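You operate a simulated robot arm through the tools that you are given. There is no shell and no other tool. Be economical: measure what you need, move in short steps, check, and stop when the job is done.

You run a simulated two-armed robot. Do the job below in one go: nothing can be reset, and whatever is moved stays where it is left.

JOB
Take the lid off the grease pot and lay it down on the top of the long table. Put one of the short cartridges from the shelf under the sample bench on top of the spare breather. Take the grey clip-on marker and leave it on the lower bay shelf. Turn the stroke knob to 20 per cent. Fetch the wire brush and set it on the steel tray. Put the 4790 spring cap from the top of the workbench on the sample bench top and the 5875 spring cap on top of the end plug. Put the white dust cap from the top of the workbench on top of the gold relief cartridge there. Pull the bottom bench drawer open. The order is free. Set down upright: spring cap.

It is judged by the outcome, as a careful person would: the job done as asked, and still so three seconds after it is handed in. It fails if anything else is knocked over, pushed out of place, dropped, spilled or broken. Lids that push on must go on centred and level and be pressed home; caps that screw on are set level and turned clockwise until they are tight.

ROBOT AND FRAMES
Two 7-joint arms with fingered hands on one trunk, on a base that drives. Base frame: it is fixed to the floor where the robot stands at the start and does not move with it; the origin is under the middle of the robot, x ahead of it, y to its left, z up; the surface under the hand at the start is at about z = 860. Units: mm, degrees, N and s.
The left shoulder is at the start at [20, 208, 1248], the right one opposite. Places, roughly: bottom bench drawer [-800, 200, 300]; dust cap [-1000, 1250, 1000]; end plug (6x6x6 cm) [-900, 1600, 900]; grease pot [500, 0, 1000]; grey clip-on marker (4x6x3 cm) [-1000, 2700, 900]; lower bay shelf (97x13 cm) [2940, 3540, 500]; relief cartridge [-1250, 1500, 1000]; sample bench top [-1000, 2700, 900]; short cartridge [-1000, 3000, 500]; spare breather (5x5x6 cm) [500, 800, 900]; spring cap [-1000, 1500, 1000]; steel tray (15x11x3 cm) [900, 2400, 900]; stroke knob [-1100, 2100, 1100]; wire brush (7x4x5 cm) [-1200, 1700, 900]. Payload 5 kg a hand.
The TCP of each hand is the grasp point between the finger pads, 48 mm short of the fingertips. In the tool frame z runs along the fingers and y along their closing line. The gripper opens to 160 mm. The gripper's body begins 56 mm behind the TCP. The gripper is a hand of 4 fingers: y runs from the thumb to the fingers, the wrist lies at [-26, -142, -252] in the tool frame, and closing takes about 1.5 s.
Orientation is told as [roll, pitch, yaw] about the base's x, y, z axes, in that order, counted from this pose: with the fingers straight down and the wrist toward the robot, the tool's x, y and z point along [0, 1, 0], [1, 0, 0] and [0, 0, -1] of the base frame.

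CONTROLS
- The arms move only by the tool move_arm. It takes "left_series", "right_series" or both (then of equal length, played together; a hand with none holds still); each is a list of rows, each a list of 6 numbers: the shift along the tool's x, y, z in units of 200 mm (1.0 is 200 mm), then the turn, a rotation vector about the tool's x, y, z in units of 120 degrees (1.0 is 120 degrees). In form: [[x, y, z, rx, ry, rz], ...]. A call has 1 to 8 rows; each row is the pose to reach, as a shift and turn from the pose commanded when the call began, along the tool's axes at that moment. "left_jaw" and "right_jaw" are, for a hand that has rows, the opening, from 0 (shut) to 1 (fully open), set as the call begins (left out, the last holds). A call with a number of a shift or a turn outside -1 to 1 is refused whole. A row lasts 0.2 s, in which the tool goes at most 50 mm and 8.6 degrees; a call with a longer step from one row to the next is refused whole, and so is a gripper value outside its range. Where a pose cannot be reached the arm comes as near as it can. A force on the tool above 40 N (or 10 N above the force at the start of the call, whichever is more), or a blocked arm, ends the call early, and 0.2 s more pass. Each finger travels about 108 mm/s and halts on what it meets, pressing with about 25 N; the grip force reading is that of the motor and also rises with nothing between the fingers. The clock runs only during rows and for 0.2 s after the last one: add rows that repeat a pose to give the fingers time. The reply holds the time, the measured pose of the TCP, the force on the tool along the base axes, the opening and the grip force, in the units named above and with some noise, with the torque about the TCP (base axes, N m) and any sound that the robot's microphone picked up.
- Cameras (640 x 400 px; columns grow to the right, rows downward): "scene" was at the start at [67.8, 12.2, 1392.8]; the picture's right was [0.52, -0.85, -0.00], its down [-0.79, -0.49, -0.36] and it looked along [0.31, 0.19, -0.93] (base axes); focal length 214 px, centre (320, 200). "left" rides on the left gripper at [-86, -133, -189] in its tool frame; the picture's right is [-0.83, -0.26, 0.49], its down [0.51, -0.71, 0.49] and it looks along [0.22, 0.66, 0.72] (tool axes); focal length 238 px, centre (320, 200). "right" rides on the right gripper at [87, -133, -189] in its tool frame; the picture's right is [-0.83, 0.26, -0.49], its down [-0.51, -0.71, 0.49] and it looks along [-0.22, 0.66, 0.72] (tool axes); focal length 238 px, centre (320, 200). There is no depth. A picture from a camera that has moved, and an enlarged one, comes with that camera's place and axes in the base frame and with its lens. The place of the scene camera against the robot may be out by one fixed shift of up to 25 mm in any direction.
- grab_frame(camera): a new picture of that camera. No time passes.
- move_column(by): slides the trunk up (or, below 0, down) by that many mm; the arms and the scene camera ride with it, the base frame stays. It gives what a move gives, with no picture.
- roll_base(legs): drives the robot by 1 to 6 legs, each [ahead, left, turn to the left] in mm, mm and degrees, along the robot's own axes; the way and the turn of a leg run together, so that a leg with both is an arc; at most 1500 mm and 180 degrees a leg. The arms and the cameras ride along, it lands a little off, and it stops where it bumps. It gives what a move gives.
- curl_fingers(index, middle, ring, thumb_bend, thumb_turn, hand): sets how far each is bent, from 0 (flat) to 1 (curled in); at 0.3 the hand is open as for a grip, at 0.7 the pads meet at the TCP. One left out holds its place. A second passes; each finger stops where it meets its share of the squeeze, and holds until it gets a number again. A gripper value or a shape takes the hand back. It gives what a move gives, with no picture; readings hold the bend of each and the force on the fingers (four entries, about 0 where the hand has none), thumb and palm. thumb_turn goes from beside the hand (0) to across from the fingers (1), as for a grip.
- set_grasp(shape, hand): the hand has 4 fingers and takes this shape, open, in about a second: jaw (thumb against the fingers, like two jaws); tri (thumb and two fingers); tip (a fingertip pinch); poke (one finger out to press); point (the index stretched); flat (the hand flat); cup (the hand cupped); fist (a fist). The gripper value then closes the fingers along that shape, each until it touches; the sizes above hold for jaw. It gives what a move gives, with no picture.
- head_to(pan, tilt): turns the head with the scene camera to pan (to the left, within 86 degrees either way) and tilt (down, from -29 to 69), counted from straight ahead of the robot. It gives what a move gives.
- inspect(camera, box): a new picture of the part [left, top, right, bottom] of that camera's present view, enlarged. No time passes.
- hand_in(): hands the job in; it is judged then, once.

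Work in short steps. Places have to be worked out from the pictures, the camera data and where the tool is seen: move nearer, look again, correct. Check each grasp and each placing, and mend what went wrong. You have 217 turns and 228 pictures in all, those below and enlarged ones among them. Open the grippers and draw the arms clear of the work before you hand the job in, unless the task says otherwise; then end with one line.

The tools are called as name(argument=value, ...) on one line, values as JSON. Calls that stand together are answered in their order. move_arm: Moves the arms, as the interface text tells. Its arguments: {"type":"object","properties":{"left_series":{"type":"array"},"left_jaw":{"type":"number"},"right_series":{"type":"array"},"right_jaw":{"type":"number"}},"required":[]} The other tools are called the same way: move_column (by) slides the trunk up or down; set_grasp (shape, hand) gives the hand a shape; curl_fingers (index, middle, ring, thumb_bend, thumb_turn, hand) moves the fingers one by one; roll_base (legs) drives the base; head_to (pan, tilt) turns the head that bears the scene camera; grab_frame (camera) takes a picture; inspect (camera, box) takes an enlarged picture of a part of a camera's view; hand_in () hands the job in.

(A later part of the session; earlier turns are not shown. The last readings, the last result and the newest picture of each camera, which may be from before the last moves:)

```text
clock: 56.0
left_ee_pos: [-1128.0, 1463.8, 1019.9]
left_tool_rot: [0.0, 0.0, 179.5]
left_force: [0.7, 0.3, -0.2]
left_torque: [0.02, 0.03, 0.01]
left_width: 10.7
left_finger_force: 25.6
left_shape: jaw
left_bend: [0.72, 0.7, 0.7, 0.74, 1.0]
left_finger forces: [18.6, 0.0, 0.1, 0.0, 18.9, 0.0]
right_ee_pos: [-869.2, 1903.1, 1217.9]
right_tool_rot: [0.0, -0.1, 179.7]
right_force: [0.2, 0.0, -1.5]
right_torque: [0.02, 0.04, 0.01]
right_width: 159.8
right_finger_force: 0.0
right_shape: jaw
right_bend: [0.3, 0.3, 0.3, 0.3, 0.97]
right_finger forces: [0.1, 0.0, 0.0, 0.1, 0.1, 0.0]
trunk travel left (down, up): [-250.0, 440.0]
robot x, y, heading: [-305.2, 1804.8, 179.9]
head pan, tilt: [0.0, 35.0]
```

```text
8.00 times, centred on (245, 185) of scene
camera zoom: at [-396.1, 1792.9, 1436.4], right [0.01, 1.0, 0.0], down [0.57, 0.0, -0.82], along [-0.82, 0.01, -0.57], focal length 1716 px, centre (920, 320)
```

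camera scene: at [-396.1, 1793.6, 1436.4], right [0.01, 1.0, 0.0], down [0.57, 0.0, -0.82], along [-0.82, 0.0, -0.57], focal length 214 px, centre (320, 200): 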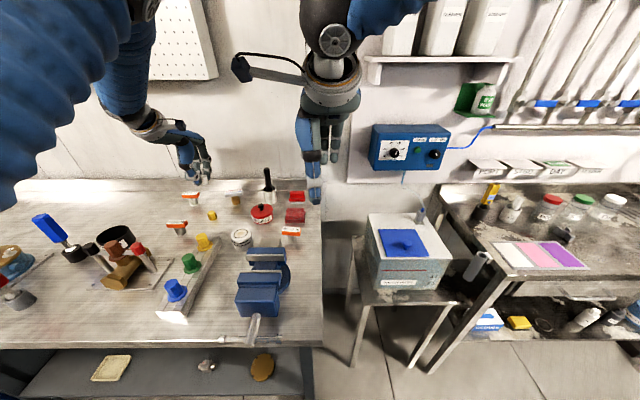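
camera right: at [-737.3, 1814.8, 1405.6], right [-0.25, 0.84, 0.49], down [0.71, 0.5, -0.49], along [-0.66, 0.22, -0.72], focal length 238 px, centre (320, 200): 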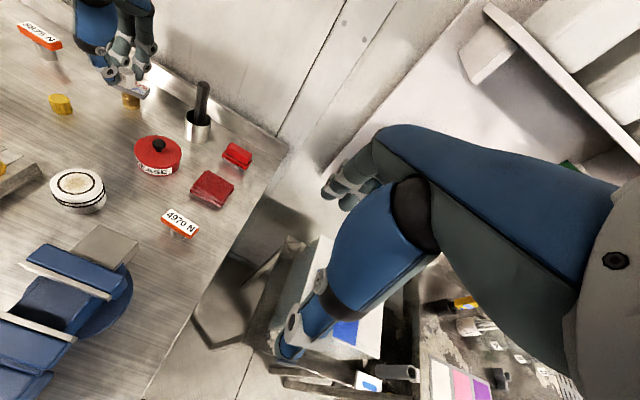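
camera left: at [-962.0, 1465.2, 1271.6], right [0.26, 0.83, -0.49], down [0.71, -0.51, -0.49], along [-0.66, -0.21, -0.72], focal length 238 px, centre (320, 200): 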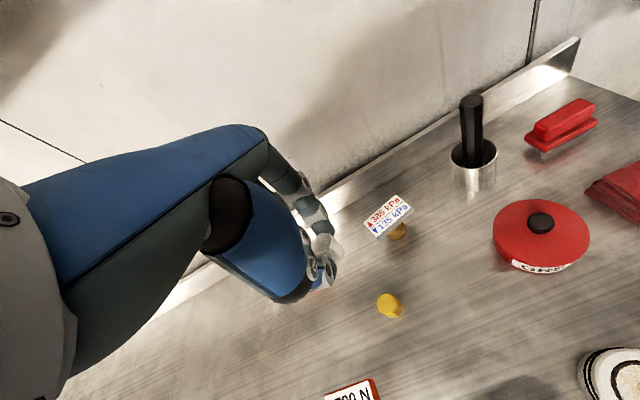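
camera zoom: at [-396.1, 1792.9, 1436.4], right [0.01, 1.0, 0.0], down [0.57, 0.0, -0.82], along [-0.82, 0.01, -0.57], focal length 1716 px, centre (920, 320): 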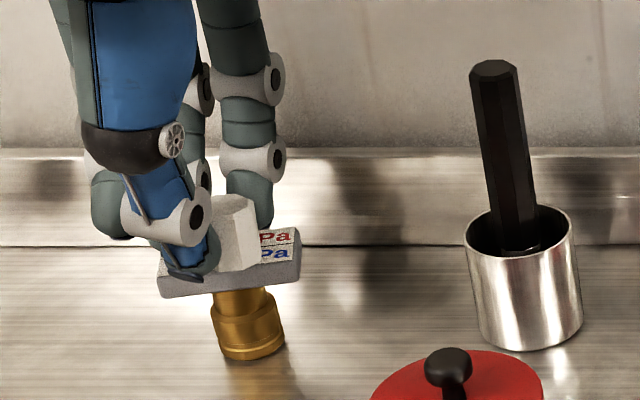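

No contact yet. Let me check the depth alignment with the left wrist view.

inspect(camera="left", box=[300, 190, 380, 260])

inspect(camera="right", box=[70, 30, 200, 130])

```text
5.71 times, centred on (340, 225) of left
camera zoom: at [-995.1, 1550.4, 1209.7], right [0.26, 0.83, -0.49], down [0.71, -0.51, -0.49], along [-0.66, -0.21, -0.72], focal length 1362 px, centre (206, 57)
```

zoom: 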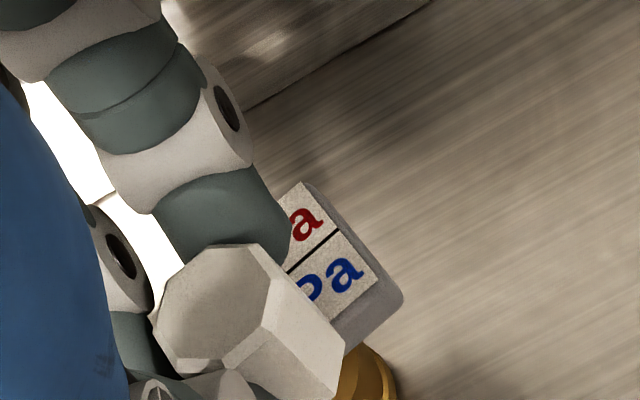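

```text
4.00 times, centred on (135, 80) of right
camera zoom: at [-737.3, 1815.5, 1405.5], right [-0.25, 0.84, 0.49], down [0.71, 0.5, -0.49], along [-0.66, 0.22, -0.72], focal length 953 px, centre (1060, 680)
```

zoom: 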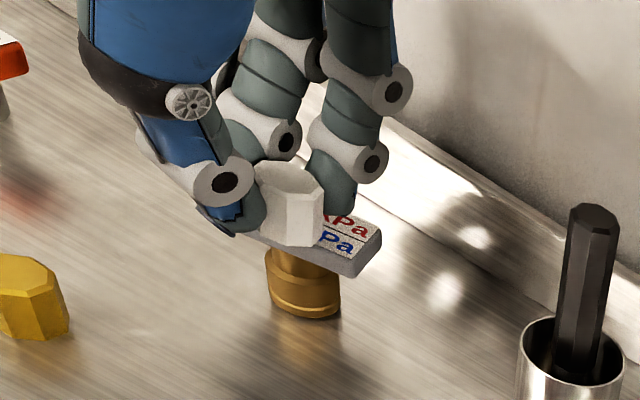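

Both wrist views agree that the cap is about 14 mm short in depth and about 9 mm too far in +y. I'll rise, correct, come back down to just above and check.

move_arm(left_series=[[0, 0, -0.1, 0, 0, 0], [0.045, 0.07, -0.1, 0, 0, 0], [0.045, 0.07, -0.06, 0, 0, 0], [0.045, 0.07, -0.03, 0, 0, 0], [0.045, 0.07, -0.03, 0, 0, 0]])

inspect(camera="left", box=[300, 190, 380, 260])

inspect(camera="right", box=[70, 30, 200, 130])

```text
clock: 57.2
left_ee_pos: [-1141.2, 1452.6, 1026.9]
left_tool_rot: [0.0, 0.1, 179.6]
left_force: [0.2, 0.7, 0.9]
left_torque: [-0.05, 0.0, -0.01]
left_width: 10.2
left_finger_force: 25.3
left_shape: jaw
left_bend: [0.72, 0.7, 0.7, 0.74, 1.0]
left_finger forces: [18.7, 0.1, 0.1, 0.0, 18.9, 0.0]
right_ee_pos: [-870.7, 1902.1, 1216.5]
right_tool_rot: [0.1, -0.1, 179.7]
right_force: [0.3, 0.7, 0.3]
right_torque: [0.0, 0.02, 0.0]
right_width: 159.8
right_finger_force: 0.0
right_shape: jaw
right_bend: [0.3, 0.3, 0.3, 0.3, 0.97]
right_finger forces: [0.0, 0.0, 0.0, 0.0, 0.0, 0.0]
trunk travel left (down, up): [-250.0, 440.0]
robot x, y, heading: [-306.7, 1810.2, 179.6]
head pan, tilt: [0.0, 35.0]
```

```text
5.71 times, centred on (340, 225) of left
camera zoom: at [-1009.2, 1540.6, 1215.5], right [0.26, 0.83, -0.49], down [0.71, -0.51, -0.49], along [-0.66, -0.21, -0.72], focal length 1362 px, centre (206, 57)
```

zoom: 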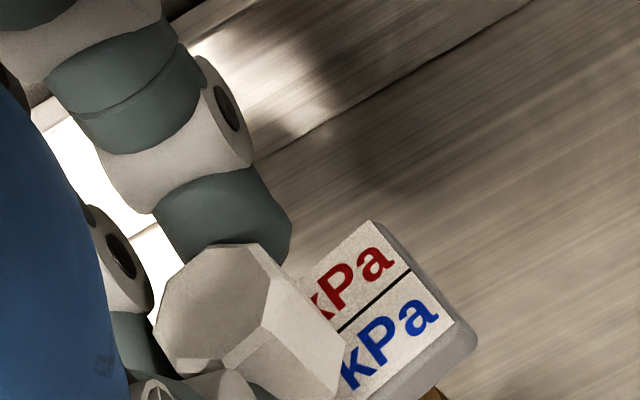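

```text
4.00 times, centred on (135, 80) of right
camera zoom: at [-736.9, 1815.8, 1405.7], right [-0.25, 0.84, 0.49], down [0.71, 0.5, -0.49], along [-0.66, 0.22, -0.72], focal length 953 px, centre (1060, 680)
```

zoom: 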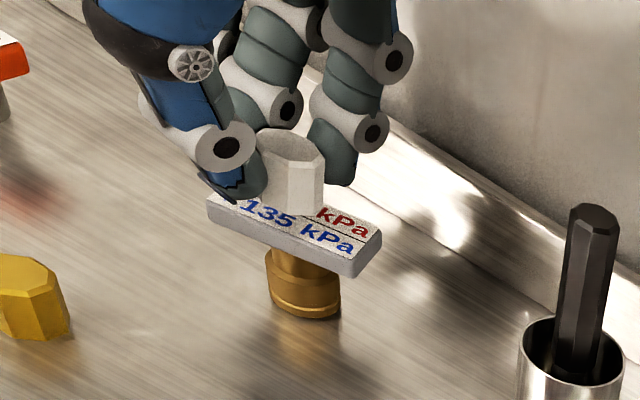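

It's now centred over the plate in both views. Lowering to contact in 2 mm steps.

move_arm(left_series=[[0, 0, 0.01, 0, 0, 0], [0, 0, 0.02, 0, 0, 0], [0, 0, 0.03, 0, 0, 0], [0, 0, 0.03, 0, 0, 0]])

inspect(camera="right", box=[70, 30, 200, 130])

```text
clock: 58.2
left_ee_pos: [-1141.7, 1453.8, 1020.3]
left_tool_rot: [-0.1, -0.1, 179.6]
left_force: [0.4, 0.2, -0.2]
left_torque: [-0.03, -0.01, 0.0]
left_width: 10.6
left_finger_force: 25.2
left_shape: jaw
left_bend: [0.72, 0.7, 0.7, 0.74, 1.0]
left_finger forces: [18.8, 0.0, 0.1, 0.0, 18.8, 0.1]
right_ee_pos: [-869.8, 1902.0, 1217.2]
right_tool_rot: [0.1, -0.2, 179.7]
right_force: [-0.7, -0.3, 0.0]
right_torque: [-0.02, 0.0, -0.02]
right_width: 159.8
right_finger_force: 0.0
right_shape: jaw
right_bend: [0.3, 0.3, 0.3, 0.3, 0.97]
right_finger forces: [0.1, 0.0, 0.0, 0.0, 0.0, 0.1]
trunk travel left (down, up): [-250.0, 440.0]
robot x, y, heading: [-308.3, 1811.7, 180.0]
head pan, tilt: [0.0, 35.0]
```

```text
4.00 times, centred on (135, 80) of right
camera zoom: at [-737.1, 1815.7, 1405.6], right [-0.25, 0.84, 0.49], down [0.71, 0.5, -0.49], along [-0.66, 0.22, -0.72], focal length 953 px, centre (1060, 680)
```

zoom: 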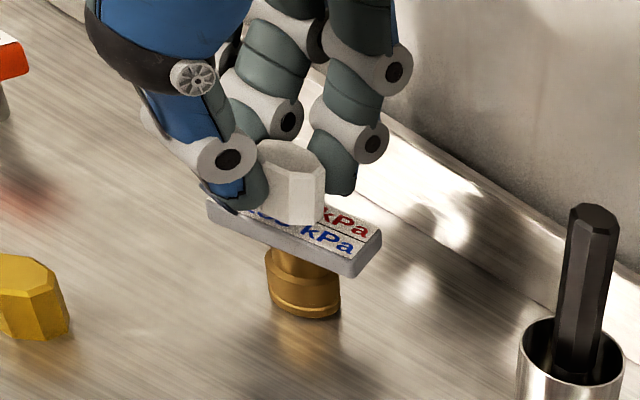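

move_arm(left_series=[[0, 0, 0.01, 0, 0, 0], [0, 0, 0.02, 0, 0, 0], [0, 0, 0.02, 0, 0, 0]])

move_arm(left_series=[[0, 0, 0.01, 0, 0, 0], [0, 0, 0.01, 0, 0, 0]])

inspect(camera="right", box=[70, 30, 200, 130])

```text
clock: 59.0
left_ee_pos: [-1143.0, 1455.0, 1015.5]
left_tool_rot: [0.0, 0.0, 179.6]
left_force: [0.4, 0.0, 0.4]
left_torque: [0.0, 0.01, -0.01]
left_width: 10.9
left_finger_force: 25.1
left_shape: jaw
left_bend: [0.72, 0.7, 0.7, 0.74, 1.0]
left_finger forces: [18.8, 0.0, 0.1, 0.0, 18.9, 0.1]
right_ee_pos: [-871.1, 1902.2, 1217.1]
right_tool_rot: [0.0, -0.2, 179.6]
right_force: [0.6, 0.4, 0.5]
right_torque: [0.01, -0.02, 0.03]
right_width: 159.6
right_finger_force: 0.1
right_shape: jaw
right_bend: [0.3, 0.3, 0.3, 0.3, 0.97]
right_finger forces: [0.0, 0.0, 0.0, 0.0, 0.0, 0.0]
trunk travel left (down, up): [-250.0, 440.0]
robot x, y, heading: [-307.2, 1809.7, 179.5]
head pan, tilt: [0.0, 35.0]
```

```text
clock: 59.6
left_ee_pos: [-1141.7, 1453.7, 1014.6]
left_tool_rot: [0.1, 0.0, 179.6]
left_force: [1.2, -0.4, 0.2]
left_torque: [0.01, 0.0, 0.01]
left_width: 10.5
left_finger_force: 24.8
left_shape: jaw
left_bend: [0.72, 0.7, 0.7, 0.74, 1.0]
left_finger forces: [18.8, 0.1, 0.1, 0.0, 19.0, 0.0]
right_ee_pos: [-869.8, 1902.4, 1216.5]
right_tool_rot: [0.1, -0.2, 179.7]
right_force: [-1.0, 0.5, 0.2]
right_torque: [-0.02, -0.03, 0.01]
right_width: 159.5
right_finger_force: 0.0
right_shape: jaw
right_bend: [0.3, 0.3, 0.3, 0.3, 0.97]
right_finger forces: [0.0, 0.0, 0.0, 0.1, 0.0, 0.1]
trunk travel left (down, up): [-250.0, 440.0]
robot x, y, heading: [-307.1, 1810.3, 179.9]
head pan, tilt: [0.0, 35.0]
```

```text
4.00 times, centred on (135, 80) of right
camera zoom: at [-737.2, 1815.6, 1405.6], right [-0.25, 0.84, 0.49], down [0.71, 0.5, -0.49], along [-0.66, 0.22, -0.72], focal length 953 px, centre (1060, 680)
```

zoom: 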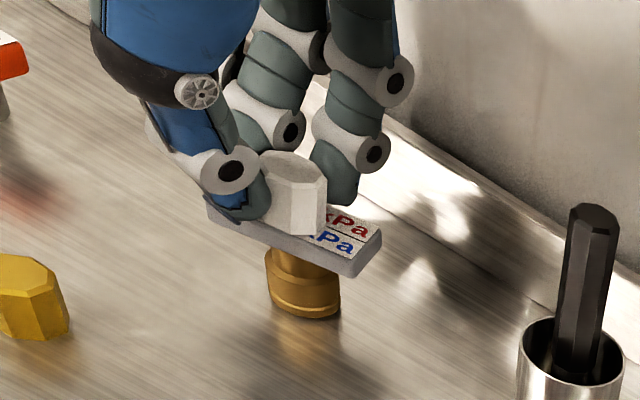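

move_arm(left_series=[[0, 0, 0.01, 0, 0, 0], [0, 0, 0.02, 0, 0, 0], [0, 0, 0.02, 0, 0, 0]])

inspect(camera="left", box=[300, 190, 380, 260])

inspect(camera="scene", box=[220, 160, 270, 210])

```text
clock: 60.4
left_ee_pos: [-1141.8, 1454.6, 1012.2]
left_tool_rot: [0.0, -0.1, 179.7]
left_force: [0.9, -0.1, 7.1]
left_torque: [0.08, 0.07, 0.01]
left_width: 10.8
left_finger_force: 24.6
left_shape: jaw
left_bend: [0.72, 0.7, 0.7, 0.74, 1.0]
left_finger forces: [19.1, 0.0, 0.1, 0.1, 20.1, 0.0]
right_ee_pos: [-870.1, 1902.7, 1217.5]
right_tool_rot: [0.1, -0.3, 179.6]
right_force: [0.3, 1.0, 0.1]
right_torque: [0.01, -0.01, -0.02]
right_width: 159.8
right_finger_force: 0.0
right_shape: jaw
right_bend: [0.3, 0.3, 0.3, 0.3, 0.97]
right_finger forces: [0.1, 0.0, 0.0, 0.0, 0.0, 0.1]
trunk travel left (down, up): [-250.0, 440.0]
robot x, y, heading: [-308.4, 1814.2, 179.6]
head pan, tilt: [0.0, 35.0]
```

```text
5.71 times, centred on (340, 225) of left
camera zoom: at [-1009.2, 1541.1, 1200.8], right [0.26, 0.83, -0.49], down [0.71, -0.51, -0.49], along [-0.66, -0.21, -0.72], focal length 1362 px, centre (206, 57)
```

zoom: 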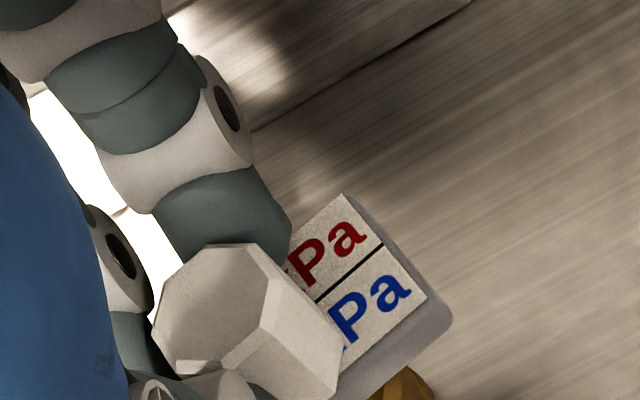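

```text
8.00 times, centred on (245, 185) of scene
camera zoom: at [-395.4, 1793.1, 1436.6], right [0.01, 1.0, 0.0], down [0.57, 0.0, -0.82], along [-0.82, 0.0, -0.57], focal length 1716 px, centre (920, 320)
```

zoom: 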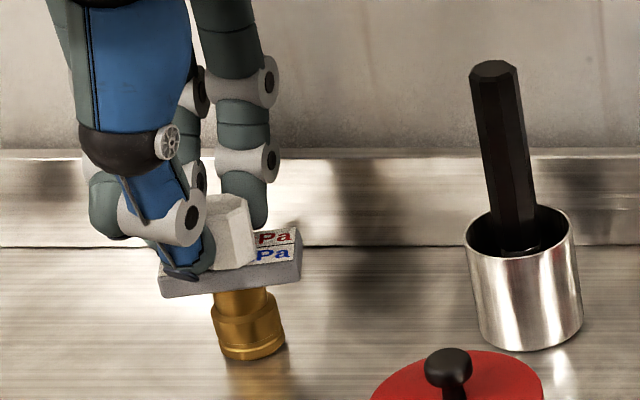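

The cap touches the plate at TCP z=1012, but it's about 6 mm near-side and about 5 mm +y. I'll lift 5 mm, correct that, and set it down again.

move_arm(left_series=[[0, 0, -0.03, 0, 0, 0], [0.025, 0.035, -0.03, 0, 0, 0], [0.025, 0.035, -0.01, 0, 0, 0], [0.025, 0.035, 0.0, 0, 0, 0], [0.025, 0.035, 0.0, 0, 0, 0]])

inspect(camera="right", box=[70, 30, 200, 130])

inspect(camera="scene", box=[220, 160, 270, 210])

```text
clock: 61.6
left_ee_pos: [-1147.5, 1449.7, 1011.7]
left_tool_rot: [0.0, -0.1, 179.6]
left_force: [-1.2, -1.0, 6.0]
left_torque: [-0.03, 0.17, 0.03]
left_width: 10.7
left_finger_force: 25.1
left_shape: jaw
left_bend: [0.72, 0.7, 0.7, 0.74, 1.0]
left_finger forces: [19.2, 0.1, 0.1, 0.0, 19.7, 0.0]
right_ee_pos: [-869.8, 1902.2, 1218.1]
right_tool_rot: [0.1, -0.3, 179.6]
right_force: [-0.7, 0.1, 0.6]
right_torque: [0.04, 0.03, -0.01]
right_width: 159.9
right_finger_force: 0.0
right_shape: jaw
right_bend: [0.3, 0.3, 0.3, 0.3, 0.97]
right_finger forces: [0.1, 0.0, 0.1, 0.0, 0.0, 0.0]
trunk travel left (down, up): [-250.0, 440.0]
robot x, y, heading: [-304.6, 1810.0, 179.5]
head pan, tilt: [0.0, 35.0]
```

```text
4.00 times, centred on (135, 80) of right
camera zoom: at [-736.7, 1815.9, 1405.8], right [-0.25, 0.84, 0.49], down [0.71, 0.5, -0.49], along [-0.66, 0.22, -0.72], focal length 953 px, centre (1060, 680)
```

zoom: 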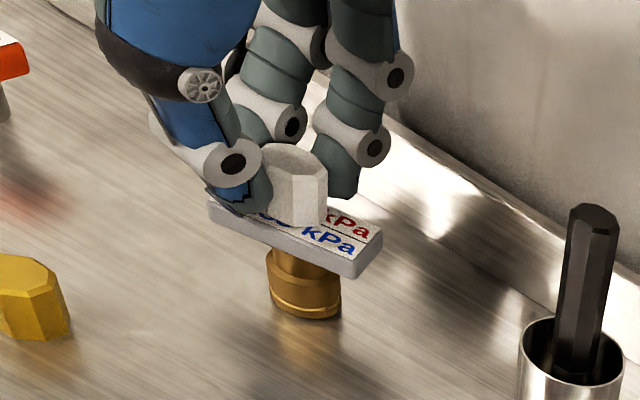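

```text
8.00 times, centred on (245, 185) of scene
camera zoom: at [-395.5, 1793.3, 1436.5], right [0.01, 1.0, 0.0], down [0.57, 0.0, -0.82], along [-0.82, 0.0, -0.57], focal length 1716 px, centre (920, 320)
```

zoom: 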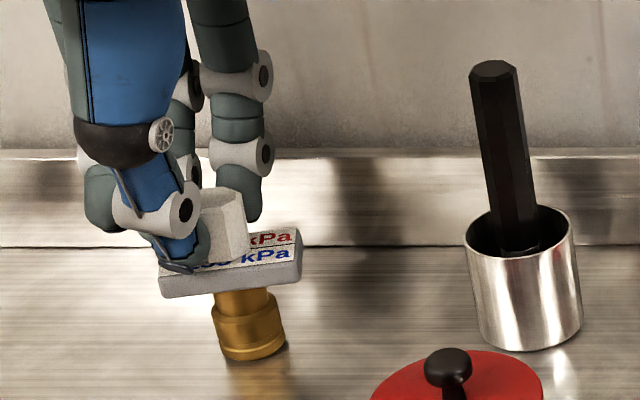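

It sits well on the plate. I'll release gently and rise.

move_arm(left_series=[[0, 0, 0, 0, 0, 0], [0, 0, 0, 0, 0, 0], [0, 0, 0, 0, 0, 0], [0, 0, -0.03, 0, 0, 0], [0, 0, -0.1, 0, 0, 0], [0, 0, -0.25, 0, 0, 0], [0, 0, -0.5, 0, 0, 0]], left_jaw=0.5)

inspect(camera="right", box=[70, 30, 200, 130])

grab_frame(camera="left")

```text
clock: 63.2
left_ee_pos: [-1148.6, 1445.9, 1111.8]
left_tool_rot: [-0.1, 0.1, 179.6]
left_force: [1.7, 1.8, -1.6]
left_torque: [-0.08, 0.16, 0.02]
left_width: 79.7
left_finger_force: 0.1
left_shape: jaw
left_bend: [0.74, 0.45, 0.42, 0.7, 1.0]
left_finger forces: [0.1, 0.0, 0.0, 0.1, 0.0, 0.0]
right_ee_pos: [-868.0, 1902.6, 1217.6]
right_tool_rot: [0.0, -0.3, 179.6]
right_force: [0.7, 0.2, 0.3]
right_torque: [-0.01, 0.08, -0.02]
right_width: 159.7
right_finger_force: 0.1
right_shape: jaw
right_bend: [0.3, 0.3, 0.3, 0.3, 0.97]
right_finger forces: [0.0, 0.0, 0.0, 0.0, 0.1, 0.1]
trunk travel left (down, up): [-250.0, 440.0]
robot x, y, heading: [-310.2, 1812.6, 179.3]
head pan, tilt: [0.0, 35.0]
```

```text
4.00 times, centred on (135, 80) of right
camera zoom: at [-735.5, 1816.2, 1406.4], right [-0.25, 0.84, 0.49], down [0.71, 0.5, -0.5], along [-0.66, 0.22, -0.72], focal length 953 px, centre (1060, 680)
```

zoom: 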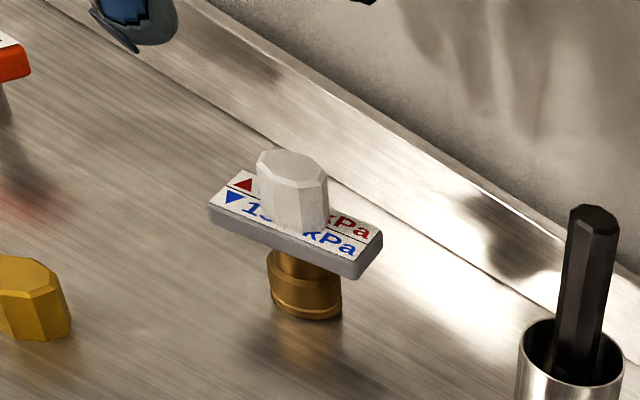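

```text
158 pictures are left
camera left: at [-1015.0, 1532.2, 1300.2], right [0.27, 0.83, -0.49], down [0.71, -0.51, -0.49], along [-0.66, -0.21, -0.72], focal length 238 px, centre (320, 200)
```

left: 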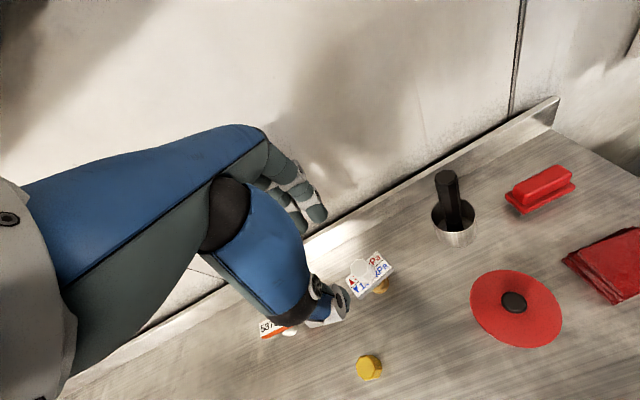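

The dust cap sits centred and upright. Next is the 5875 cap at about [-1154, 1278, 945]. I'll slide the base left, keeping the right hand further out.

roll_base(legs=[[0, 230, 0]])

move_arm(left_series=[[-0.1, 0, 0, 0, 0, 0], [-0.25, 0, 0, 0, 0, 0], [-0.31, -0.02, 0, 0, 0, 0], [-0.31, -0.02, 0, 0, 0, 0]], right_series=[[-0.2, 0, 0, 0, 0, 0], [-0.4, 0, 0, 0, 0, 0], [-0.6, 0, 0, 0, 0, 0], [-0.8, 0, 0, 0, 0, 0]])

grab_frame(camera="left")

```text
clock: 64.9
left_ee_pos: [-1150.0, 1214.2, 1109.3]
left_tool_rot: [-0.1, 0.0, 179.7]
left_force: [0.4, -2.0, 0.0]
left_torque: [0.11, 0.0, 0.02]
left_width: 79.5
left_finger_force: 0.0
left_shape: jaw
left_bend: [0.74, 0.45, 0.42, 0.7, 1.0]
left_finger forces: [0.0, 0.1, 0.0, 0.0, 0.0, 0.0]
right_ee_pos: [-871.3, 1672.3, 1217.3]
right_tool_rot: [0.0, -0.2, 179.7]
right_force: [0.0, -2.2, 1.1]
right_torque: [0.09, 0.01, -0.02]
right_width: 159.6
right_finger_force: 0.1
right_shape: jaw
right_bend: [0.3, 0.3, 0.3, 0.3, 0.97]
right_finger forces: [0.0, 0.0, 0.0, 0.0, 0.0, 0.0]
trunk travel left (down, up): [-250.0, 440.0]
robot x, y, heading: [-311.6, 1582.3, 179.6]
head pan, tilt: [0.0, 35.0]
```

```text
clock: 65.9
left_ee_pos: [-1146.3, 1279.4, 1110.8]
left_tool_rot: [0.1, 0.0, 179.7]
left_force: [0.4, 0.7, -0.3]
left_torque: [-0.12, -0.04, 0.02]
left_width: 79.7
left_finger_force: 0.0
left_shape: jaw
left_bend: [0.74, 0.45, 0.42, 0.7, 1.0]
left_finger forces: [0.1, 0.1, 0.0, 0.1, 0.0, 0.0]
right_ee_pos: [-869.4, 1834.9, 1215.9]
right_tool_rot: [0.1, -0.2, 179.7]
right_force: [0.9, 0.4, 0.1]
right_torque: [-0.13, 0.02, -0.02]
right_width: 159.8
right_finger_force: 0.1
right_shape: jaw
right_bend: [0.3, 0.3, 0.3, 0.3, 0.98]
right_finger forces: [0.1, 0.0, 0.0, 0.1, 0.0, 0.1]
trunk travel left (down, up): [-250.0, 440.0]
robot x, y, heading: [-311.4, 1582.0, 179.8]
head pan, tilt: [0.0, 35.0]
```

```text
157 pictures are left
camera left: at [-1013.0, 1366.6, 1299.9], right [0.26, 0.83, -0.49], down [0.71, -0.51, -0.49], along [-0.66, -0.21, -0.72], focal length 238 px, centre (320, 200)
```

left: 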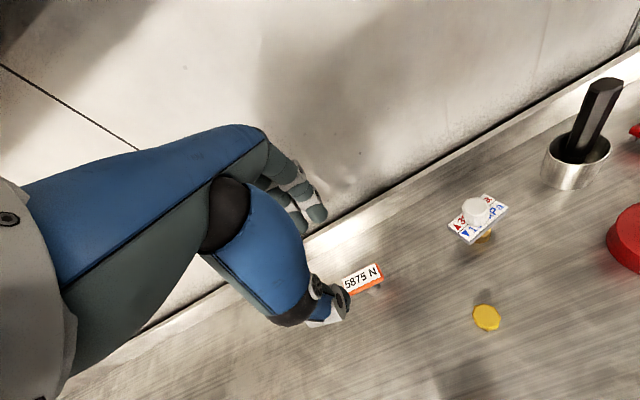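

The plate is at [-1151, 1276]. I'll align so thumb and index/middle straddle its centre, and lower to TCP z≈957.

move_arm(left_series=[[0.045, 0.028, 0.2, 0, 0, 0], [0.045, 0.028, 0.4, 0, 0, 0], [0.045, 0.028, 0.6, 0, 0, 0], [0.045, 0.028, 0.72, 0, 0, 0], [0.045, 0.028, 0.77, 0, 0, 0], [0.045, 0.028, 0.77, 0, 0, 0]])

inspect(camera="left", box=[250, 150, 410, 330])

inspect(camera="scene", box=[200, 150, 290, 230])

```text
clock: 67.3
left_ee_pos: [-1152.1, 1268.3, 956.9]
left_tool_rot: [-0.1, 0.0, 179.7]
left_force: [0.0, -0.2, 0.5]
left_torque: [-0.03, 0.04, 0.01]
left_width: 79.6
left_finger_force: 0.0
left_shape: jaw
left_bend: [0.74, 0.45, 0.42, 0.7, 1.0]
left_finger forces: [0.0, 0.0, 0.0, 0.0, 0.1, 0.1]
right_ee_pos: [-870.7, 1832.6, 1216.3]
right_tool_rot: [0.2, -0.2, 179.8]
right_force: [-0.2, 0.1, 0.1]
right_torque: [0.01, 0.01, 0.01]
right_width: 159.9
right_finger_force: 0.0
right_shape: jaw
right_bend: [0.3, 0.3, 0.3, 0.3, 0.98]
right_finger forces: [0.0, 0.0, 0.0, 0.0, 0.0, 0.0]
trunk travel left (down, up): [-250.0, 440.0]
robot x, y, heading: [-307.3, 1580.6, 179.8]
head pan, tilt: [0.0, 35.0]
```

```text
2.22 times, centred on (330, 240) of left
camera zoom: at [-1018.7, 1354.9, 1145.8], right [0.26, 0.83, -0.49], down [0.71, -0.51, -0.49], along [-0.66, -0.21, -0.72], focal length 530 px, centre (298, 111)
```

zoom: 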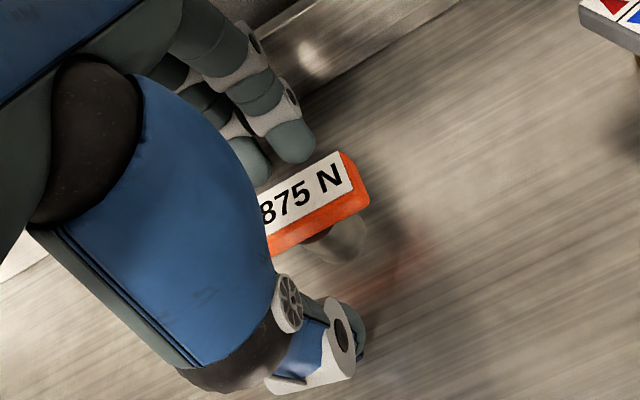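

```text
5.00 times, centred on (245, 190) of scene
camera zoom: at [-397.2, 1564.3, 1436.5], right [0.01, 1.0, 0.0], down [0.57, 0.0, -0.82], along [-0.82, 0.0, -0.57], focal length 1072 px, centre (695, 250)
```

zoom: 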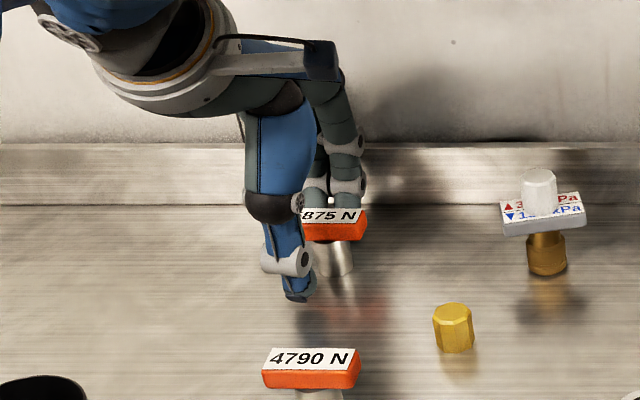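

The plate is between fingers and thumb. Closing.

move_arm(left_series=[[0, 0, 0, 0, 0, 0], [0, 0, 0, 0, 0, 0], [0, 0, 0, 0, 0, 0], [0, 0, 0, 0, 0, 0], [0, 0, 0, 0, 0, 0]], left_jaw=0)

inspect(camera="left", box=[250, 150, 410, 330])

```text
clock: 68.5
left_ee_pos: [-1150.9, 1267.9, 956.4]
left_tool_rot: [0.0, -0.1, 179.7]
left_force: [0.3, 1.1, 0.8]
left_torque: [0.05, -0.05, 0.04]
left_width: 12.6
left_finger_force: 24.8
left_shape: jaw
left_bend: [0.72, 0.7, 0.7, 0.74, 1.0]
left_finger forces: [15.7, 4.6, 0.1, 0.0, 19.3, 0.0]
right_ee_pos: [-870.0, 1833.3, 1217.0]
right_tool_rot: [0.1, -0.2, 179.7]
right_force: [-0.7, -0.3, 1.1]
right_torque: [-0.01, 0.02, -0.01]
right_width: 159.9
right_finger_force: 0.0
right_shape: jaw
right_bend: [0.3, 0.3, 0.3, 0.3, 0.98]
right_finger forces: [0.1, 0.1, 0.0, 0.0, 0.0, 0.1]
trunk travel left (down, up): [-250.0, 440.0]
robot x, y, heading: [-306.4, 1583.9, 179.6]
head pan, tilt: [0.0, 35.0]
```

```text
2.22 times, centred on (330, 240) of left
camera zoom: at [-1018.8, 1354.9, 1145.9], right [0.26, 0.83, -0.49], down [0.71, -0.51, -0.49], along [-0.66, -0.21, -0.72], focal length 530 px, centre (298, 111)
```

zoom: 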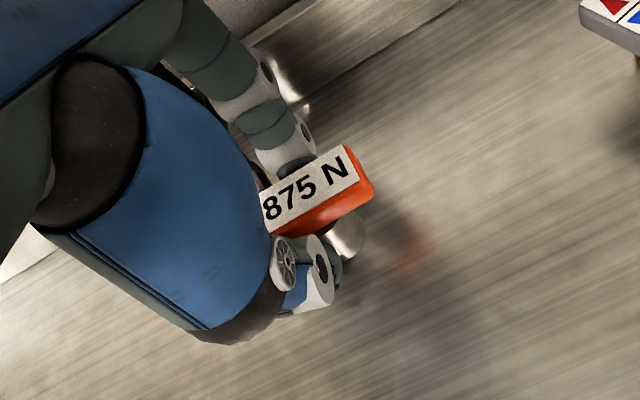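

It's gripped by the stem beneath the plate. Lift and check.

move_arm(left_series=[[0, 0, -0.05, 0, 0, 0], [0, 0, -0.2, 0, 0, 0], [0, 0, -0.4, 0, 0, 0], [0, 0, -0.6, 0, 0, 0]])

inspect(camera="scene", box=[200, 110, 290, 200])

inspect(camera="left", box=[250, 150, 410, 330])

```text
clock: 69.5
left_ee_pos: [-1150.2, 1269.8, 1078.3]
left_tool_rot: [0.0, 0.0, 179.7]
left_force: [1.2, 0.9, -2.8]
left_torque: [-0.03, 0.15, 0.01]
left_width: 12.1
left_finger_force: 25.1
left_shape: jaw
left_bend: [0.72, 0.7, 0.7, 0.74, 1.0]
left_finger forces: [16.1, 3.0, 0.0, 0.0, 17.9, 0.1]
right_ee_pos: [-869.5, 1833.2, 1216.7]
right_tool_rot: [0.1, -0.3, 179.8]
right_force: [0.3, 0.6, 0.1]
right_torque: [0.0, 0.08, -0.03]
right_width: 159.9
right_finger_force: 0.0
right_shape: jaw
right_bend: [0.3, 0.3, 0.3, 0.3, 0.98]
right_finger forces: [0.0, 0.1, 0.0, 0.0, 0.0, 0.1]
trunk travel left (down, up): [-250.0, 440.0]
robot x, y, heading: [-306.9, 1582.1, 179.9]
head pan, tilt: [0.0, 35.0]
```

```text
4.44 times, centred on (245, 155) of scene
camera zoom: at [-395.9, 1564.5, 1436.6], right [0.01, 1.0, 0.0], down [0.57, 0.0, -0.82], along [-0.82, 0.0, -0.57], focal length 953 px, centre (653, 400)
```

zoom: 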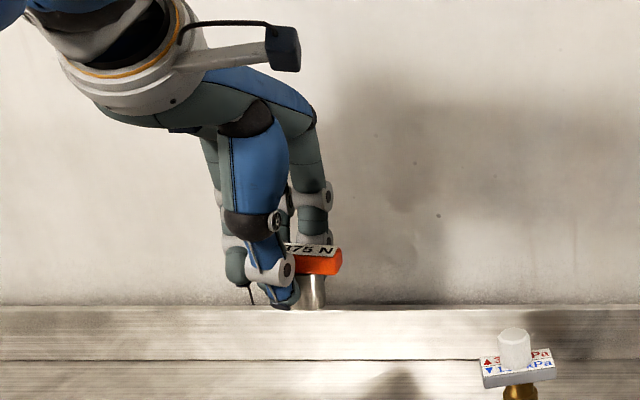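

```text
2.22 times, centred on (330, 240) of left
camera zoom: at [-1017.6, 1356.5, 1267.8], right [0.26, 0.83, -0.49], down [0.71, -0.51, -0.49], along [-0.66, -0.21, -0.72], focal length 530 px, centre (298, 111)
```

zoom: 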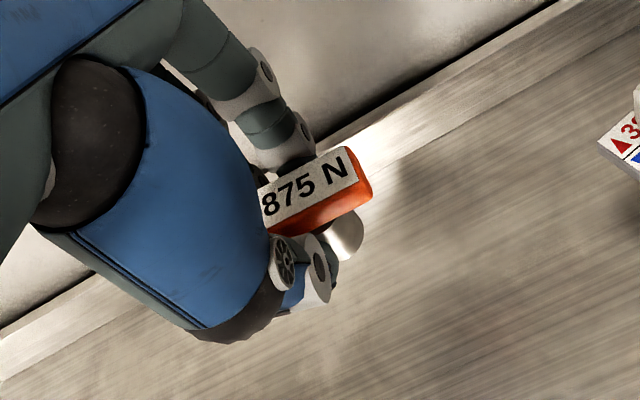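

The 5875 cap is held upright. I'll raise it, slide the base right so the end plug is on the left hand's side, and look.

move_arm(left_series=[[0, -0.2, -0.2, 0, 0, 0], [0, -0.4, -0.25, 0, 0, 0], [0, -0.6, -0.25, 0, 0, 0], [0, -0.8, -0.25, 0, 0, 0], [0, -1.0, -0.25, 0, 0, 0]])

roll_base(legs=[[0, -230, 0]])

grab_frame(camera="left")

grab_frame(camera="scene")

```text
refused: row 1 steps farther than a row can; nothing moved
```

```text
clock: 71.3
left_ee_pos: [-1153.0, 1507.1, 1077.7]
left_tool_rot: [0.0, 0.0, 179.3]
left_force: [-0.4, 1.1, -0.4]
left_torque: [-0.11, -0.01, 0.03]
left_width: 12.2
left_finger_force: 25.2
left_shape: jaw
left_bend: [0.72, 0.7, 0.7, 0.74, 1.0]
left_finger forces: [16.2, 3.0, 0.0, 0.0, 17.8, 0.0]
right_ee_pos: [-867.3, 2068.2, 1216.6]
right_tool_rot: [0.2, -0.1, 179.2]
right_force: [-0.3, -0.5, -0.3]
right_torque: [-0.1, 0.0, 0.06]
right_width: 159.6
right_finger_force: 0.1
right_shape: jaw
right_bend: [0.3, 0.3, 0.3, 0.3, 0.98]
right_finger forces: [0.0, 0.0, 0.0, 0.0, 0.1, 0.0]
trunk travel left (down, up): [-250.0, 440.0]
robot x, y, heading: [-307.9, 1806.9, 179.3]
head pan, tilt: [0.0, 35.0]
```

```text
151 pictures are left
camera left: at [-1018.7, 1592.1, 1266.9], right [0.27, 0.83, -0.49], down [0.7, -0.51, -0.49], along [-0.66, -0.21, -0.72], focal length 238 px, centre (320, 200)
```

left: 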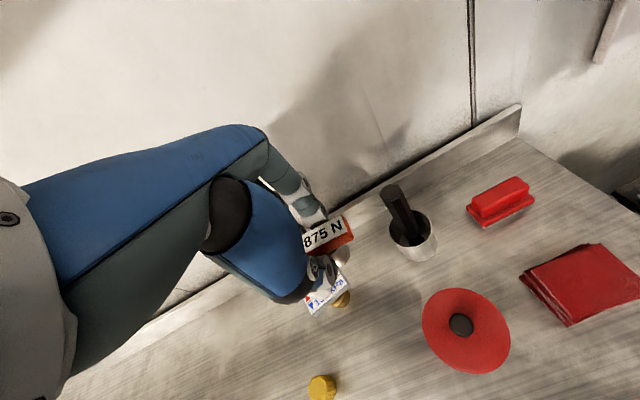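

```text
150 pictures are left
camera scene: at [-395.6, 1796.7, 1436.4], right [0.01, 1.0, 0.0], down [0.57, -0.01, -0.82], along [-0.82, 0.01, -0.57], focal length 214 px, centre (320, 200)
```

scene: 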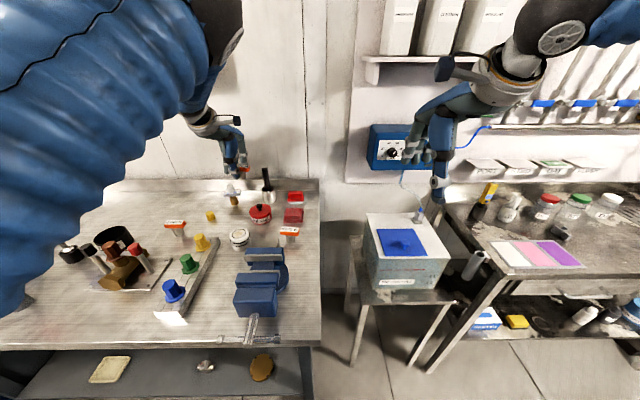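

The base move was fine and the dust cap is undisturbed. Now I'll raise the cap and draw it back towards the end plug at about [-914, 1556].

move_arm(left_series=[[0, 0, -0.15, 0, 0, 0], [0, -0.2, -0.2, 0, 0, 0], [-0.05, -0.4, -0.2, 0, 0, 0], [-0.1, -0.6, -0.2, 0, 0, 0], [-0.15, -0.8, -0.2, 0, 0, 0], [-0.18, -1.0, -0.2, 0, 0, 0], [-0.18, -1.0, -0.2, 0, 0, 0]])

grab_frame(camera="left")

inspect(camera="scene", box=[170, 140, 330, 260])

```text
clock: 72.9
left_ee_pos: [-954.1, 1540.3, 1116.3]
left_tool_rot: [0.0, 0.1, 179.3]
left_force: [-0.6, 0.3, -2.2]
left_torque: [0.03, -0.08, 0.01]
left_width: 12.1
left_finger_force: 25.0
left_shape: jaw
left_bend: [0.72, 0.7, 0.7, 0.74, 1.0]
left_finger forces: [16.1, 3.2, 0.0, 0.0, 17.6, 0.1]
right_ee_pos: [-867.3, 2066.9, 1216.0]
right_tool_rot: [0.2, -0.2, 179.3]
right_force: [-1.1, 0.3, 0.5]
right_torque: [0.0, -0.1, 0.05]
right_width: 159.9
right_finger_force: 0.0
right_shape: jaw
right_bend: [0.3, 0.3, 0.3, 0.3, 0.98]
right_finger forces: [0.1, 0.0, 0.0, 0.0, 0.0, 0.0]
trunk travel left (down, up): [-250.0, 440.0]
robot x, y, heading: [-304.1, 1812.5, 179.3]
head pan, tilt: [0.0, 35.0]
```

```text
149 pictures are left
camera left: at [-820.4, 1625.6, 1305.6], right [0.27, 0.83, -0.49], down [0.7, -0.51, -0.49], along [-0.66, -0.21, -0.72], focal length 238 px, centre (320, 200)
```

left: 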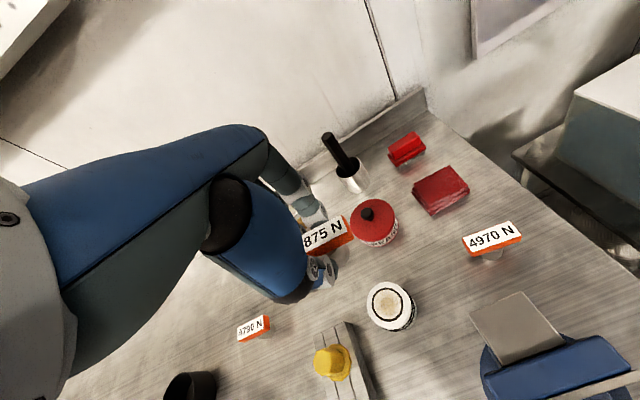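

```text
3.33 times, centred on (250, 200) of scene
camera zoom: at [-397.0, 1795.7, 1436.3], right [0.01, 1.0, 0.0], down [0.57, -0.01, -0.82], along [-0.82, 0.01, -0.57], focal length 715 px, centre (553, 200)
```

zoom: 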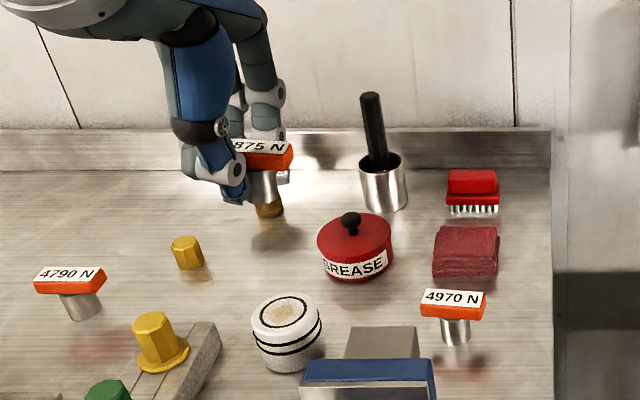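

Both views give the end plug's top centre at [-912, 1562, ~961]. I'll align above it and lower to about 14 mm clearance.

move_arm(left_series=[[-0.07, -0.21, 0, 0, 0, 0], [-0.07, -0.21, 0.2, 0, 0, 0], [-0.07, -0.21, 0.35, 0, 0, 0], [-0.07, -0.21, 0.43, 0, 0, 0], [-0.07, -0.21, 0.43, 0, 0, 0]])

inspect(camera="left", box=[250, 150, 410, 330])

inspect(camera="scene", box=[190, 190, 290, 270])

```text
clock: 74.1
left_ee_pos: [-910.4, 1553.6, 1032.4]
left_tool_rot: [0.0, 0.0, 179.3]
left_force: [1.2, -1.0, -0.4]
left_torque: [-0.02, 0.07, -0.02]
left_width: 12.0
left_finger_force: 25.2
left_shape: jaw
left_bend: [0.72, 0.7, 0.7, 0.74, 1.0]
left_finger forces: [15.9, 3.2, 0.0, 0.0, 17.5, 0.0]
right_ee_pos: [-866.3, 2066.6, 1218.0]
right_tool_rot: [0.1, -0.3, 179.3]
right_force: [1.0, 0.0, 0.1]
right_torque: [-0.01, 0.1, -0.02]
right_width: 159.7
right_finger_force: 0.1
right_shape: jaw
right_bend: [0.3, 0.3, 0.3, 0.3, 0.98]
right_finger forces: [0.1, 0.0, 0.1, 0.1, 0.1, 0.0]
trunk travel left (down, up): [-250.0, 440.0]
robot x, y, heading: [-306.0, 1809.5, 179.5]
head pan, tilt: [0.0, 35.0]
```

```text
2.22 times, centred on (330, 240) of left
camera zoom: at [-776.7, 1639.0, 1220.4], right [0.27, 0.83, -0.49], down [0.7, -0.51, -0.49], along [-0.66, -0.21, -0.72], focal length 530 px, centre (298, 111)
```

zoom: 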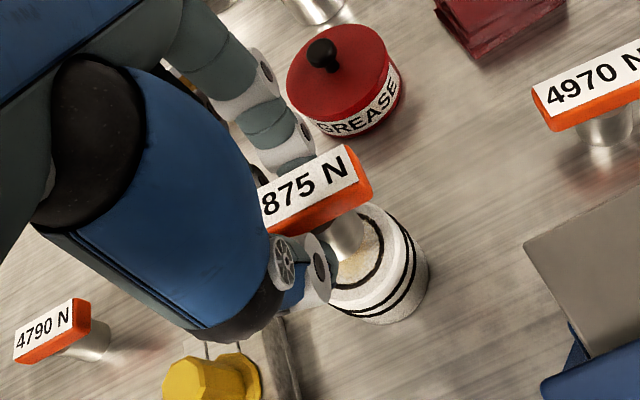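

```text
5.00 times, centred on (240, 230) of scene
camera zoom: at [-394.9, 1795.8, 1436.5], right [0.01, 1.0, 0.0], down [0.57, -0.01, -0.82], along [-0.82, 0.01, -0.57], focal length 1072 px, centre (720, 50)
```

zoom: 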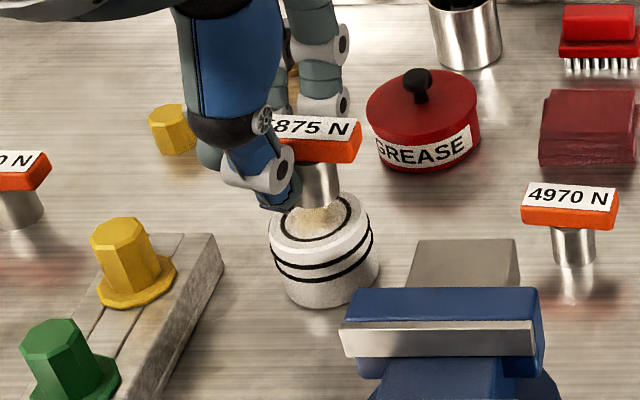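

The stem is aligned over the plug's centre. Lowering to contact.

move_arm(left_series=[[0, 0, 0.03, 0, 0, 0], [0, 0, 0.05, 0, 0, 0], [0, 0, 0.06, 0, 0, 0], [0, 0, 0.07, 0, 0, 0], [0, 0, 0.07, 0, 0, 0]])

inspect(camera="scene", box=[190, 190, 290, 270])

```text
clock: 75.3
left_ee_pos: [-909.5, 1553.4, 1016.9]
left_tool_rot: [0.0, 0.0, 179.2]
left_force: [-0.1, 0.2, -1.1]
left_torque: [0.01, 0.0, 0.0]
left_width: 12.0
left_finger_force: 24.9
left_shape: jaw
left_bend: [0.72, 0.7, 0.7, 0.74, 1.0]
left_finger forces: [15.8, 3.2, 0.1, 0.0, 17.5, 0.0]
right_ee_pos: [-867.5, 2066.5, 1216.7]
right_tool_rot: [0.1, -0.3, 179.3]
right_force: [0.0, -0.6, -0.8]
right_torque: [0.0, -0.03, 0.0]
right_width: 159.7
right_finger_force: 0.1
right_shape: jaw
right_bend: [0.3, 0.3, 0.3, 0.3, 0.98]
right_finger forces: [0.0, 0.0, 0.0, 0.0, 0.1, 0.0]
trunk travel left (down, up): [-250.0, 440.0]
robot x, y, heading: [-305.9, 1815.4, 179.6]
head pan, tilt: [0.0, 35.0]
```

```text
5.00 times, centred on (240, 230) of scene
camera zoom: at [-395.5, 1795.7, 1436.4], right [0.01, 1.0, 0.0], down [0.57, -0.01, -0.82], along [-0.82, 0.01, -0.57], focal length 1072 px, centre (720, 50)
```

zoom: 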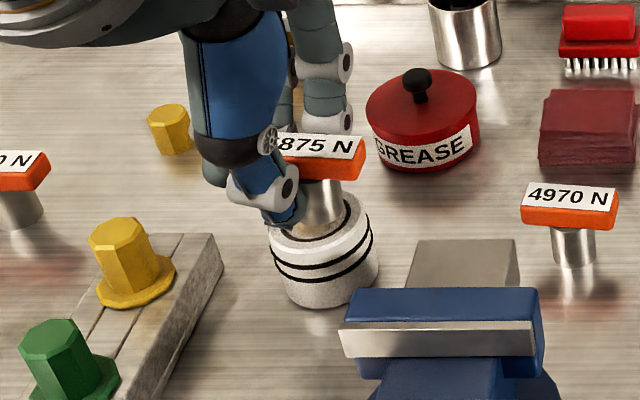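

move_arm(left_series=[[0, 0, 0.01, 0, 0, 0], [0, 0, 0.02, 0, 0, 0], [0, 0, 0.02, 0, 0, 0]])

inspect(camera="scene", box=[210, 200, 270, 250])

```text
clock: 76.1
left_ee_pos: [-909.8, 1553.3, 1013.3]
left_tool_rot: [0.0, 0.1, 179.3]
left_force: [-0.6, 0.3, -1.2]
left_torque: [-0.01, -0.02, -0.02]
left_width: 12.0
left_finger_force: 24.8
left_shape: jaw
left_bend: [0.72, 0.7, 0.7, 0.74, 1.0]
left_finger forces: [15.8, 3.1, 0.1, 0.0, 17.5, 0.0]
right_ee_pos: [-868.1, 2066.0, 1216.1]
right_tool_rot: [0.1, -0.2, 179.3]
right_force: [0.4, 0.1, 0.5]
right_torque: [0.0, 0.01, -0.01]
right_width: 159.5
right_finger_force: 0.1
right_shape: jaw
right_bend: [0.3, 0.3, 0.3, 0.3, 0.98]
right_finger forces: [0.0, 0.0, 0.0, 0.0, 0.1, 0.1]
trunk travel left (down, up): [-250.0, 440.0]
robot x, y, heading: [-305.3, 1810.6, 179.5]
head pan, tilt: [0.0, 35.0]
```

```text
8.00 times, centred on (240, 225) of scene
camera zoom: at [-395.4, 1795.6, 1436.4], right [0.01, 1.0, 0.0], down [0.57, -0.01, -0.82], along [-0.82, 0.01, -0.57], focal length 1716 px, centre (960, 0)
```

zoom: 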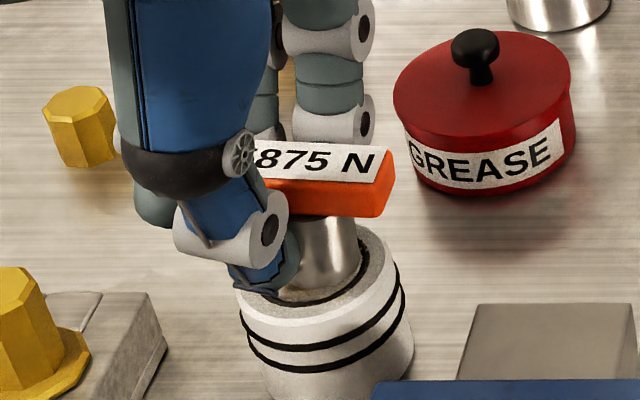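

move_arm(left_series=[[0, 0, 0.01, 0, 0, 0], [0, 0, 0.02, 0, 0, 0], [0, 0, 0.03, 0, 0, 0], [0, 0, 0.03, 0, 0, 0]])

inspect(camera="scene", box=[210, 200, 270, 250])

inspect(camera="left", box=[290, 180, 390, 290])

```text
clock: 77.1
left_ee_pos: [-909.0, 1552.7, 1007.9]
left_tool_rot: [0.0, -0.1, 179.3]
left_force: [-0.2, -2.8, 13.0]
left_torque: [0.2, 0.2, 0.06]
left_width: 12.2
left_finger_force: 24.9
left_shape: jaw
left_bend: [0.72, 0.7, 0.7, 0.74, 1.0]
left_finger forces: [19.0, 4.2, 0.0, 0.0, 19.8, 0.0]
right_ee_pos: [-866.9, 2067.9, 1216.6]
right_tool_rot: [0.1, -0.3, 179.3]
right_force: [0.2, -0.2, -0.5]
right_torque: [-0.04, 0.0, -0.01]
right_width: 159.6
right_finger_force: 0.1
right_shape: jaw
right_bend: [0.3, 0.3, 0.3, 0.3, 0.98]
right_finger forces: [0.1, 0.1, 0.1, 0.1, 0.1, 0.0]
trunk travel left (down, up): [-250.0, 440.0]
robot x, y, heading: [-307.3, 1810.9, 179.3]
head pan, tilt: [0.0, 35.0]
```

```text
8.00 times, centred on (240, 225) of scene
camera zoom: at [-394.7, 1795.9, 1436.6], right [0.01, 1.0, 0.0], down [0.57, -0.01, -0.82], along [-0.82, 0.01, -0.57], focal length 1716 px, centre (960, 0)
```

zoom: 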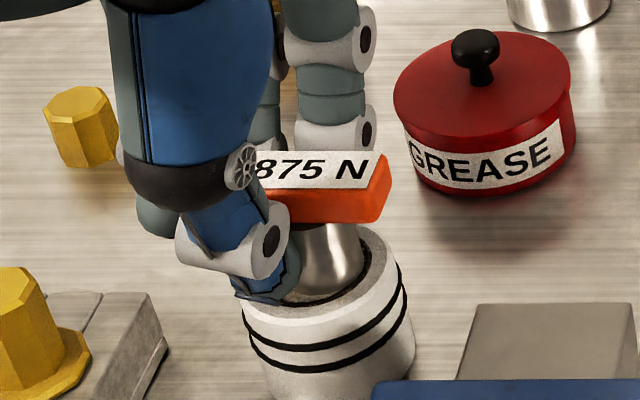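

```text
3.64 times, centred on (340, 235) of left
camera zoom: at [-775.5, 1638.4, 1197.3], right [0.27, 0.83, -0.49], down [0.7, -0.51, -0.49], along [-0.66, -0.21, -0.72], focal length 867 px, centre (247, 73)
```

zoom: 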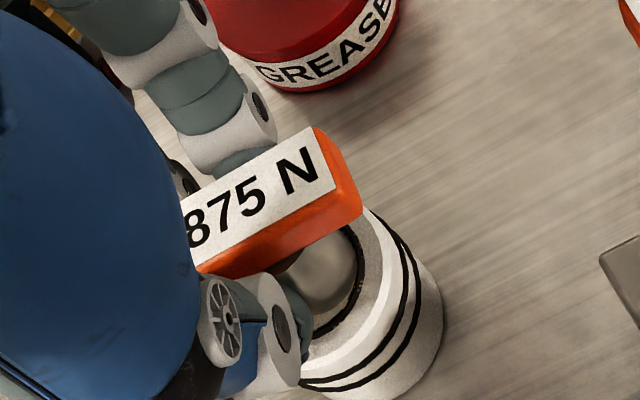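

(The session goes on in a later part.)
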